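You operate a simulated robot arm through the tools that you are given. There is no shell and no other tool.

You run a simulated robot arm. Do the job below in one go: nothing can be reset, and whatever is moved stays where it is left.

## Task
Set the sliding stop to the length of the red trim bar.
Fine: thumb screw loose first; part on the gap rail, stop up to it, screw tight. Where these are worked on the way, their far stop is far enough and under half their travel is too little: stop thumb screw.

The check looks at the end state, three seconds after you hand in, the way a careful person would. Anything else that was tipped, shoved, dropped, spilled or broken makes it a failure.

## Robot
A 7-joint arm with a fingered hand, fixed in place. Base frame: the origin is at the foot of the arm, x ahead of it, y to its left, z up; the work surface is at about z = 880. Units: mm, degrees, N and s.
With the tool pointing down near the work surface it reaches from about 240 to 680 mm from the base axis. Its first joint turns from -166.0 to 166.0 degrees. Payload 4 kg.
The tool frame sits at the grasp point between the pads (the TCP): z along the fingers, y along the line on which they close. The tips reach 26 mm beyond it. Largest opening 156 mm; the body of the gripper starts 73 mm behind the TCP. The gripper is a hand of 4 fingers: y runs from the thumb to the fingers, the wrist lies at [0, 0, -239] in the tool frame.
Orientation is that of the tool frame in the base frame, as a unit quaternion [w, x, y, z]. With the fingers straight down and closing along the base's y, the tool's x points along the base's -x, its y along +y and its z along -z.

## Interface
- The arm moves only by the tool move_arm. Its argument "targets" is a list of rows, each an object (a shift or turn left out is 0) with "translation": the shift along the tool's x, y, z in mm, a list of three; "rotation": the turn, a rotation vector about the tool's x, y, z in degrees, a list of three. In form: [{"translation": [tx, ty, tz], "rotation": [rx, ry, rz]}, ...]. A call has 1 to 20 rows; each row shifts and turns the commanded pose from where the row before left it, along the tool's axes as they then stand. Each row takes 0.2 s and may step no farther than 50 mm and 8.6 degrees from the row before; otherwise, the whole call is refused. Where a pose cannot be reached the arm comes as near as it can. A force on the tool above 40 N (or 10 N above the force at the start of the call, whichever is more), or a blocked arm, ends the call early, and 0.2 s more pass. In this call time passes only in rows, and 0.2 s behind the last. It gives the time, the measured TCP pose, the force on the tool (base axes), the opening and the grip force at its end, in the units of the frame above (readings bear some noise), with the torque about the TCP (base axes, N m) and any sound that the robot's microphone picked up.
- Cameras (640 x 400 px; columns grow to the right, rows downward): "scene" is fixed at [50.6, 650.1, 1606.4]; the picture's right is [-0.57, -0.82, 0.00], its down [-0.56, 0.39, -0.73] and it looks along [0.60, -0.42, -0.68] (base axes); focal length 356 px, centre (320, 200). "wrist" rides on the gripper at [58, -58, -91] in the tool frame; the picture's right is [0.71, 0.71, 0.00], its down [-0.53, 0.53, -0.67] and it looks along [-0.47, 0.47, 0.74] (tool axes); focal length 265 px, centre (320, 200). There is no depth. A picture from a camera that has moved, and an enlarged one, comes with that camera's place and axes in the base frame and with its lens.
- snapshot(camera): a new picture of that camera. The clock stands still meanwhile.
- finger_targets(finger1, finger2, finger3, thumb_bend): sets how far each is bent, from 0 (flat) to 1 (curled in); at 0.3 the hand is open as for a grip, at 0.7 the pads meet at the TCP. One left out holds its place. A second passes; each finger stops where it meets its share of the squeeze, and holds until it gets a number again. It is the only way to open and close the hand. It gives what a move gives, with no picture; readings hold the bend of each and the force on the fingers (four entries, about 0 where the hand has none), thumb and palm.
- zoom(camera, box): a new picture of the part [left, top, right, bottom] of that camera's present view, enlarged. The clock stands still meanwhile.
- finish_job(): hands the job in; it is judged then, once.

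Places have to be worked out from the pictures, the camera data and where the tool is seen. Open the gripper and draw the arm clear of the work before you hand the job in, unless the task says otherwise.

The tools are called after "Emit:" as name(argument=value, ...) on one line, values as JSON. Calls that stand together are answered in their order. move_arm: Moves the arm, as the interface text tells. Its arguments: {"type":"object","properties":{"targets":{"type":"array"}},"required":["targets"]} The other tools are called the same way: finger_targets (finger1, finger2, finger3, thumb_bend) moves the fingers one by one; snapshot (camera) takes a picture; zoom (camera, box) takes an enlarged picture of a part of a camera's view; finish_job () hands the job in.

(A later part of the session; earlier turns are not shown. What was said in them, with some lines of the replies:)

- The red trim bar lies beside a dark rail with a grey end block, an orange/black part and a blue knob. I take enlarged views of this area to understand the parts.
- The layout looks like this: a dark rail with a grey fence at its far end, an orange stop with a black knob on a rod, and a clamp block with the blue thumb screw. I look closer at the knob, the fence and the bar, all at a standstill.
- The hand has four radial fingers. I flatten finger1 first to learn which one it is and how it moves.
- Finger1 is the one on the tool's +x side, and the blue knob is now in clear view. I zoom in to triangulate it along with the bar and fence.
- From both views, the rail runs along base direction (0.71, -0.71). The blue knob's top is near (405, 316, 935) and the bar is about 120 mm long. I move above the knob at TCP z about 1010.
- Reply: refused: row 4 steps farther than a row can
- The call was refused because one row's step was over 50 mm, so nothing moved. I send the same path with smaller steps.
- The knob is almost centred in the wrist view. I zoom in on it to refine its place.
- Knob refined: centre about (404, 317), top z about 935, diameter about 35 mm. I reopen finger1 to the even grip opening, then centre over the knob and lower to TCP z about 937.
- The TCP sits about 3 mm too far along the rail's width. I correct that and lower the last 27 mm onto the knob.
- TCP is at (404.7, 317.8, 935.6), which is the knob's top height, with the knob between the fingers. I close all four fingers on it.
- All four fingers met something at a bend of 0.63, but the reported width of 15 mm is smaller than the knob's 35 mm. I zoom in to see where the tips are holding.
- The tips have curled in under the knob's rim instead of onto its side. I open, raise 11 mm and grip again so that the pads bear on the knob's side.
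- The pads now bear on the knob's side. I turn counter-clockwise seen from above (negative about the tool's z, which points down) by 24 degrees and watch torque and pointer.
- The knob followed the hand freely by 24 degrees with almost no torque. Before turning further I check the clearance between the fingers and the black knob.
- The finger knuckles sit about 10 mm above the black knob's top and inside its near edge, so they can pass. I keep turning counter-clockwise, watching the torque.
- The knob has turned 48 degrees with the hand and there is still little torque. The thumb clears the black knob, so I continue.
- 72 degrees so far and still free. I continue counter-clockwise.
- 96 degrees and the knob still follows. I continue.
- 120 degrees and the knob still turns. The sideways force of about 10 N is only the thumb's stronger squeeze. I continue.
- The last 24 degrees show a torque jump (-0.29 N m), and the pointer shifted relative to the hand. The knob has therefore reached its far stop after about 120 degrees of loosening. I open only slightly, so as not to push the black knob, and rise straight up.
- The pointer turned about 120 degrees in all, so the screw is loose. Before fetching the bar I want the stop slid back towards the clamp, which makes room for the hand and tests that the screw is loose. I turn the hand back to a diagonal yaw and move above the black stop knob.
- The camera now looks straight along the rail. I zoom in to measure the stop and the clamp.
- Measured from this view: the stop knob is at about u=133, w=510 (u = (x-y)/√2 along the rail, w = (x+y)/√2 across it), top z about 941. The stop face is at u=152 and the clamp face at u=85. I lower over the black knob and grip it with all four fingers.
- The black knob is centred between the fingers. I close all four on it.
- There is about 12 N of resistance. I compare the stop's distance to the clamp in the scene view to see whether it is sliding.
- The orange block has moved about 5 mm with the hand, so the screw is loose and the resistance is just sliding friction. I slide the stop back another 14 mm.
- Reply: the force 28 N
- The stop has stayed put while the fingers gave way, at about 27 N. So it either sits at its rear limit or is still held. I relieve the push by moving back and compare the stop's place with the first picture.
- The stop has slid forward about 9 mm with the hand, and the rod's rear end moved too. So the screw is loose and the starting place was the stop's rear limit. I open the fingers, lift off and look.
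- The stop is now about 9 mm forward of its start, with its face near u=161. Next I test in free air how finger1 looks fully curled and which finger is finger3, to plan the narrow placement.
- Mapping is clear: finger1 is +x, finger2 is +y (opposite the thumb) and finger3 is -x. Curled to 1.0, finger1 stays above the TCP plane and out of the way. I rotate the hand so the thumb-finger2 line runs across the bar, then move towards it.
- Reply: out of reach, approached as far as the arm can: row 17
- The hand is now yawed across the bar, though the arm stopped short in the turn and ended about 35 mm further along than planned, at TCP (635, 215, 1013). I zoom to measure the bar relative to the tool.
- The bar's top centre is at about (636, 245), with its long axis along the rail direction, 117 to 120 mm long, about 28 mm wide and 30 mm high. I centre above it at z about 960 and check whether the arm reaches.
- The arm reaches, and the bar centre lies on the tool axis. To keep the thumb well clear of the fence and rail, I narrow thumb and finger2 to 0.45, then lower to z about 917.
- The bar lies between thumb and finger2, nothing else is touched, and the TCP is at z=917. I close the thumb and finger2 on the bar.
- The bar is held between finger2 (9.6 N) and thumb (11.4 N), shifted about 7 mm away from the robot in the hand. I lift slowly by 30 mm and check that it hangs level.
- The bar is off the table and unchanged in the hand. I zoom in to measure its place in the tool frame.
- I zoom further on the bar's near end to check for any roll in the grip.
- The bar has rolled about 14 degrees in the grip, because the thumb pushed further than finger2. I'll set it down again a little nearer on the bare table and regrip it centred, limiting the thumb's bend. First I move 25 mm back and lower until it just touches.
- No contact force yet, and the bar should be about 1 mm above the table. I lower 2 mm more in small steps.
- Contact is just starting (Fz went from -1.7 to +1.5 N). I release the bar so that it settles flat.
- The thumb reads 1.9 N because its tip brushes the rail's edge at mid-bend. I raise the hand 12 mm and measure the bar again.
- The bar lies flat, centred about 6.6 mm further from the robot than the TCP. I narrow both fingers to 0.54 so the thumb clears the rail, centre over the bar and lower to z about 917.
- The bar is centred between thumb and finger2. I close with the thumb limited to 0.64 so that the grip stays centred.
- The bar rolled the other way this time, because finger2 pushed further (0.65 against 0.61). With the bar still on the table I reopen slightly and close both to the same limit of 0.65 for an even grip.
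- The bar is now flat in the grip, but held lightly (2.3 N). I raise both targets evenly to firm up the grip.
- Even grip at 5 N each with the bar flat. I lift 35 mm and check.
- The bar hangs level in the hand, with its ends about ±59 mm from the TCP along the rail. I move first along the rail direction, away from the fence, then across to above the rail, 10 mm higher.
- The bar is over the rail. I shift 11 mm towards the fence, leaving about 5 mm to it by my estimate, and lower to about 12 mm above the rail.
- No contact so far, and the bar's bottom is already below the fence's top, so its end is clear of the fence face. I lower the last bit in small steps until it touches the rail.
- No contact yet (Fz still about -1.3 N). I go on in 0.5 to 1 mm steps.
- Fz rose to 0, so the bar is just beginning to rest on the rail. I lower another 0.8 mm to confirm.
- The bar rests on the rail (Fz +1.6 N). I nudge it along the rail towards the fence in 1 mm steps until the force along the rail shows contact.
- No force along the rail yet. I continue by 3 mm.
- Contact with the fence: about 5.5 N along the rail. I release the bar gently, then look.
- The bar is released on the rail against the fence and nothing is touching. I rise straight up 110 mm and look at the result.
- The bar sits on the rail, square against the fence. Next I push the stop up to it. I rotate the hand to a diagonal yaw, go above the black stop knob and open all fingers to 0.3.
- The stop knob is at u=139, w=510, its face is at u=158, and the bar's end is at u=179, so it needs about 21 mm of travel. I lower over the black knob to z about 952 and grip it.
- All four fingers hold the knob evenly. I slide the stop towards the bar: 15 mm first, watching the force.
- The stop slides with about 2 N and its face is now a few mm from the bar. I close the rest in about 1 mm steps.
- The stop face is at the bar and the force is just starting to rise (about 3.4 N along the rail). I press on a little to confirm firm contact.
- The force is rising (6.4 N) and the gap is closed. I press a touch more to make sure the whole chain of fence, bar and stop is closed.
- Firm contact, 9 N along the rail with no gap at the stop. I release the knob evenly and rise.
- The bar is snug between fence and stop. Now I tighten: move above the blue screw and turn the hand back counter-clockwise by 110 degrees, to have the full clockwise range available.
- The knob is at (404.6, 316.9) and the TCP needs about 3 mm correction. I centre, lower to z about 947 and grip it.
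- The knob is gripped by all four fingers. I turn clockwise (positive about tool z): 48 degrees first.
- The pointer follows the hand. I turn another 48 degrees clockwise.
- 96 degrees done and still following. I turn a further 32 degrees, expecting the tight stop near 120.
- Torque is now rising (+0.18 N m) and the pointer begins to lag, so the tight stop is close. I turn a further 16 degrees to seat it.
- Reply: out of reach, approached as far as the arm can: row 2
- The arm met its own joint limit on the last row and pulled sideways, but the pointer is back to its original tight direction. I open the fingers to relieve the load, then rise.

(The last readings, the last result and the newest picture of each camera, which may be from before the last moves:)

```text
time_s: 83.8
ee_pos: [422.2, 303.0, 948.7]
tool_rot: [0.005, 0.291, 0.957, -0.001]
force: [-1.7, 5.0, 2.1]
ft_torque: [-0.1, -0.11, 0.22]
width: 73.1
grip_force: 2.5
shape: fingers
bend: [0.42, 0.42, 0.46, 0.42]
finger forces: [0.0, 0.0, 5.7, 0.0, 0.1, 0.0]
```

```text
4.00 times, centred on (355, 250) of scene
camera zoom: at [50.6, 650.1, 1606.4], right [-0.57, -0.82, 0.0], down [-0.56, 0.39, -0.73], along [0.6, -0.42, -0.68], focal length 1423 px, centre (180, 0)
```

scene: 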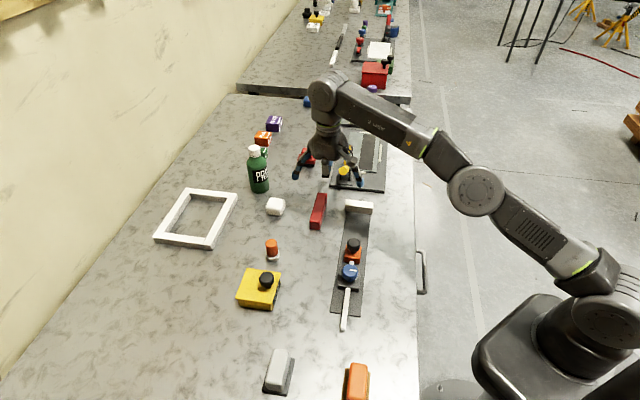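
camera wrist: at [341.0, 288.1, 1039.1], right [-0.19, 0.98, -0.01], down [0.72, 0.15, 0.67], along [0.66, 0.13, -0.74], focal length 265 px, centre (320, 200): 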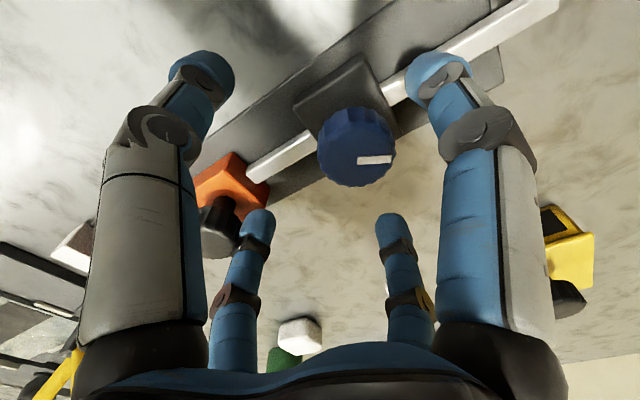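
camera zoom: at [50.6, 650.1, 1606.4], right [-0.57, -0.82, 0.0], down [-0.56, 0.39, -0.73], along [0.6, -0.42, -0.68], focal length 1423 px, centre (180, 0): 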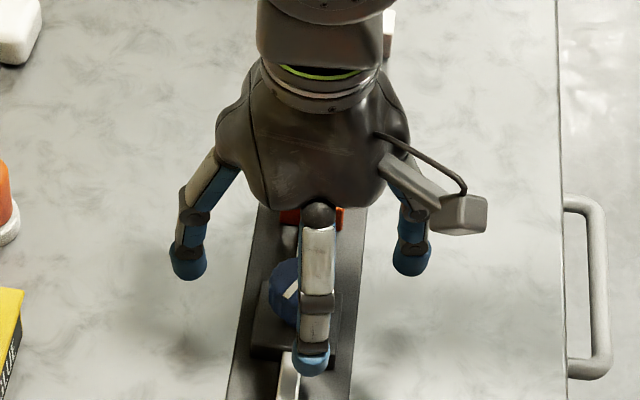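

Finger3 leans on the black knob with 5.7 N. I bend it back in to relieve that, then rise straight up.

Emit:
finger_targets(finger3=0.52)

Emit:
move_arm(targets=[{"translation": [0, 0, -10]}, {"translation": [0, 0, -20]}, {"translation": [0, 0, -35]}, {"translation": [0, 0, -40]}, {"translation": [0, 0, 0]}])

Emit:
snapshot(camera="wrist")

Emit:
zoom(camera="scene", box=[310, 200, 400, 300])

```text
time_s: 84.8
ee_pos: [422.8, 303.5, 947.7]
tool_rot: [0.004, 0.291, 0.957, -0.001]
force: [0.4, 0.1, -0.5]
ft_torque: [-0.01, 0.01, -0.02]
width: 73.2
grip_force: 0.1
shape: fingers
bend: [0.42, 0.42, 0.52, 0.42]
finger forces: [0.0, 0.0, 0.1, 0.0, 0.0, 0.0]
```

```text
time_s: 86.0
ee_pos: [423.3, 306.5, 1053.5]
tool_rot: [-0.001, 0.292, 0.956, 0.0]
force: [-0.4, 0.2, 0.3]
ft_torque: [0.03, -0.02, 0.03]
width: 73.2
grip_force: 0.0
shape: fingers
bend: [0.42, 0.42, 0.52, 0.42]
finger forces: [0.0, 0.1, 0.1, 0.0, 0.0, 0.1]
```

```text
taken
camera wrist: at [342.2, 291.0, 1144.8], right [-0.19, 0.98, 0.0], down [0.73, 0.14, 0.67], along [0.66, 0.13, -0.74], focal length 265 px, centre (320, 200)
```

wrist: 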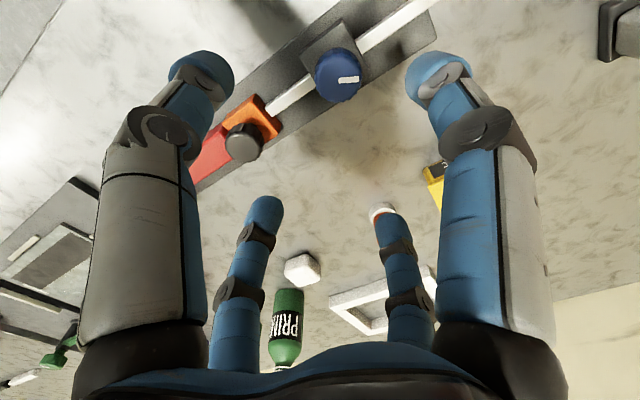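

```text
4.00 times, centred on (355, 250) of scene
camera zoom: at [50.6, 650.1, 1606.4], right [-0.57, -0.82, 0.0], down [-0.56, 0.39, -0.73], along [0.6, -0.42, -0.68], focal length 1423 px, centre (180, 0)
```

zoom: 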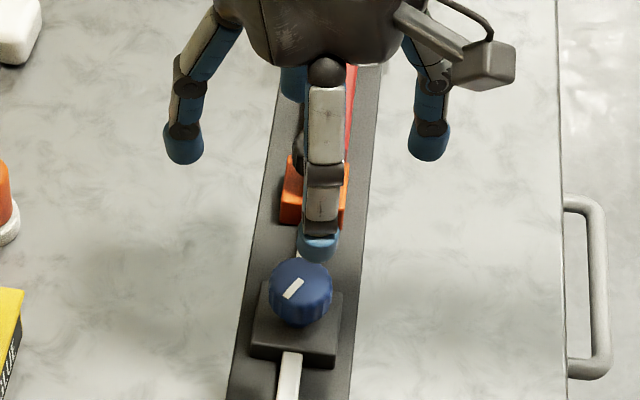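

The pointer is back at its tight direction. I draw the arm up and away so that I can check the whole setup unobstructed.

Emit:
move_arm(targets=[{"translation": [0, 0, -35]}, {"translation": [0, 0, -35]}, {"translation": [0, 0, -35]}, {"rotation": [0, 0, -7]}, {"rotation": [0, 0, -7]}, {"rotation": [0, 0, -7]}, {"rotation": [0, 0, -7]}, {"rotation": [0, 0, -6]}, {"translation": [-10, -43, 0]}, {"translation": [-10, -43, 0]}, {"translation": [-10, -43, 0]}, {"translation": [-10, -43, 0]}, {"translation": [-10, -43, 0]}, {"translation": [0, 0, 0]}])

Emit:
snapshot(camera="scene")

Emit:
zoom(camera="scene", box=[300, 190, 400, 290])

Emit:
zoom(camera="scene", box=[320, 225, 380, 285])

Emit:
snapshot(camera="wrist")

```text
time_s: 89.0
ee_pos: [468.1, 86.3, 1159.2]
tool_rot: [0.001, 0.0, 1.0, 0.0]
force: [0.7, 0.7, 0.1]
ft_torque: [0.0, -0.02, 0.01]
width: 73.3
grip_force: 0.1
shape: fingers
bend: [0.42, 0.42, 0.52, 0.42]
finger forces: [0.0, 0.0, 0.0, 0.0, 0.1, 0.0]
```

```text
taken
```

scene: 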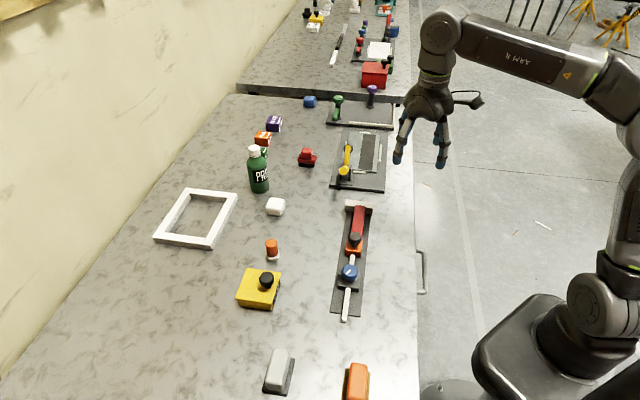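

```text
4.00 times, centred on (350, 240) of scene
camera zoom: at [50.6, 650.1, 1606.4], right [-0.57, -0.82, 0.0], down [-0.56, 0.39, -0.73], along [0.6, -0.42, -0.68], focal length 1423 px, centre (200, 40)
```

zoom: 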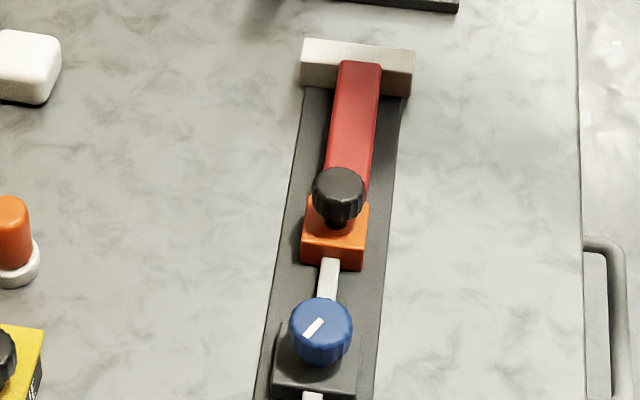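

```text
6.67 times, centred on (350, 255) of scene
camera zoom: at [50.6, 650.1, 1606.4], right [-0.57, -0.82, 0.0], down [-0.56, 0.39, -0.73], along [0.6, -0.42, -0.68], focal length 2372 px, centre (120, -167)
```

zoom: 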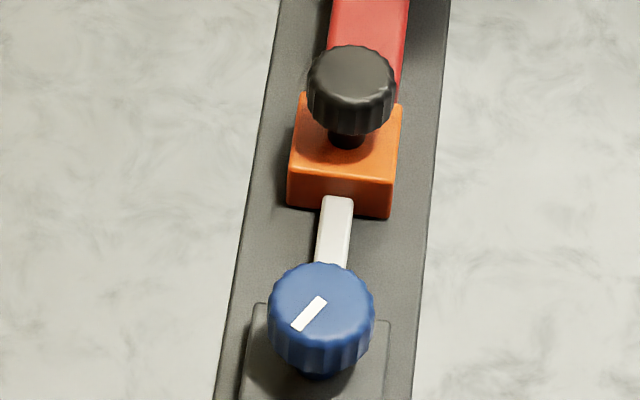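

```text
taken
camera wrist: at [410.1, 28.0, 1250.8], right [-0.71, 0.71, 0.0], down [0.53, 0.53, 0.67], along [0.47, 0.47, -0.74], focal length 265 px, centre (320, 200)
```

wrist: 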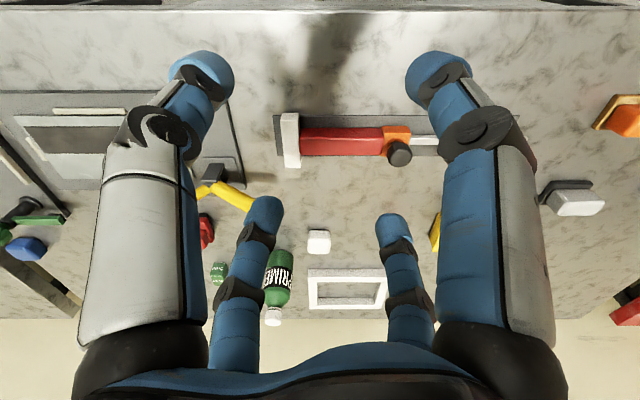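

The pointer is exactly where it was at the start, fully tight. I take a close look at both ends of the bar and at the stop from the wrist camera.

Emit:
zoom(camera="wrist", box=[265, 100, 425, 180])

Emit:
zoom(camera="wrist", box=[360, 115, 430, 175])

Emit:
zoom(camera="scene", box=[335, 195, 385, 245])

```text
4.00 times, centred on (345, 140) of wrist
camera zoom: at [410.1, 28.0, 1250.8], right [-0.71, 0.71, 0.0], down [0.53, 0.53, 0.67], along [0.47, 0.47, -0.74], focal length 1062 px, centre (220, 440)
```

zoom: 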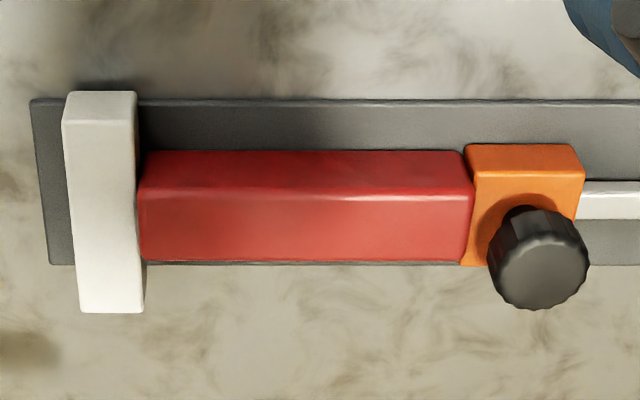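

```text
6.67 times, centred on (395, 145) of wrist
camera zoom: at [410.1, 28.0, 1250.8], right [-0.71, 0.71, 0.0], down [0.53, 0.53, 0.67], along [0.47, 0.47, -0.74], focal length 1769 px, centre (-180, 567)
```

zoom: 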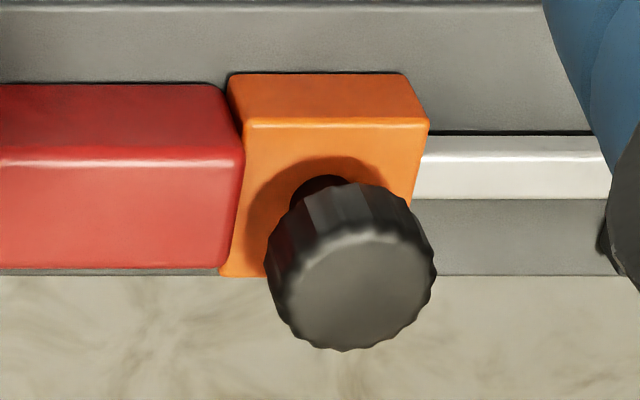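

```text
8.00 times, centred on (360, 220) of scene
camera zoom: at [50.6, 650.1, 1606.4], right [-0.57, -0.82, 0.0], down [-0.56, 0.39, -0.73], along [0.6, -0.42, -0.68], focal length 2846 px, centre (0, 40)
```

zoom: 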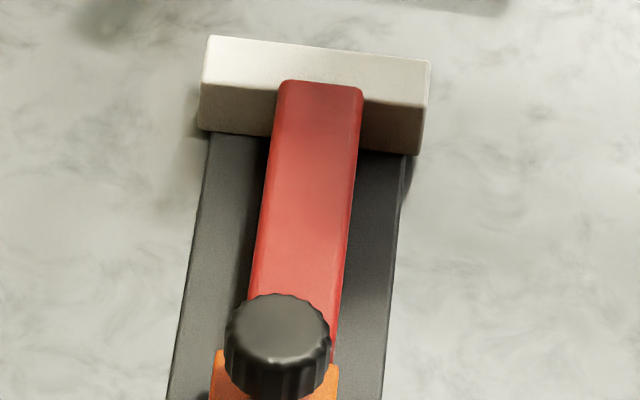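

The bar is flush with the fence at one end and with the orange stop at the other, the screw is tight, and everything else in the scene stands as before. I open the hand fully before handing in.

Emit:
finger_targets(finger1=0.3, finger2=0.3, finger3=0.3, thumb_bend=0.3)

Emit:
snapshot(camera="scene")

```text
time_s: 90.0
ee_pos: [467.8, 85.4, 1159.8]
tool_rot: [-0.001, 0.0, 1.0, 0.0]
force: [-0.5, 0.2, 0.3]
ft_torque: [-0.01, 0.0, 0.02]
width: 106.2
grip_force: 0.1
shape: fingers
bend: [0.3, 0.3, 0.3, 0.3]
finger forces: [0.1, 0.0, 0.1, 0.0, 0.0, 0.0]
```

```text
taken
```

scene: 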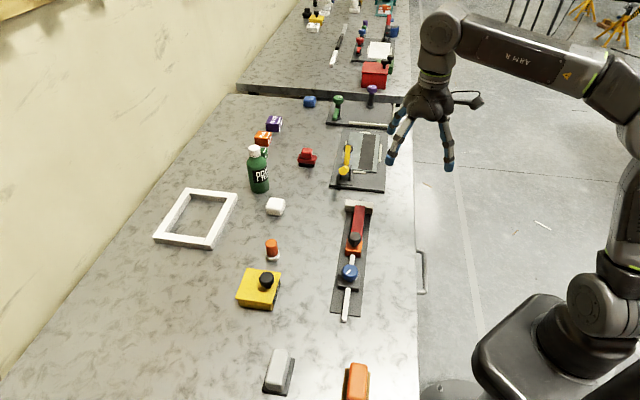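

The scene shows the stop set against the red bar, the screw tight, the arm clear and open, and nothing else disturbed. I hand in the job.

Emit:
finish_job()

```text
The job is handed in.
```

The sliding stop is set to the length of the red trim bar and I have handed the job in. I have not seen the result of the check.

- **Thumb screw:** I loosened it by about 120 degrees to its far stop. After setting the stop I turned it back until it met resistance, and its pointer is where it was at the start.
- **Bar:** It lies on the gap rail with one end against the fence.
- **Stop:** I pushed it up to the other end of the bar with about 9 N along the rail. The camera views show no gap at either end.

While loosening and tightening, the fingers leaned briefly on the black stop knob, with up to about 6 N. At the end of the tightening turn the arm hit its own joint limit and pulled sideways on the screw with about 15 N. The pictures taken afterwards show nothing moved by either, and the other objects on the table look untouched.

The hand is open and the arm is clear of the work.
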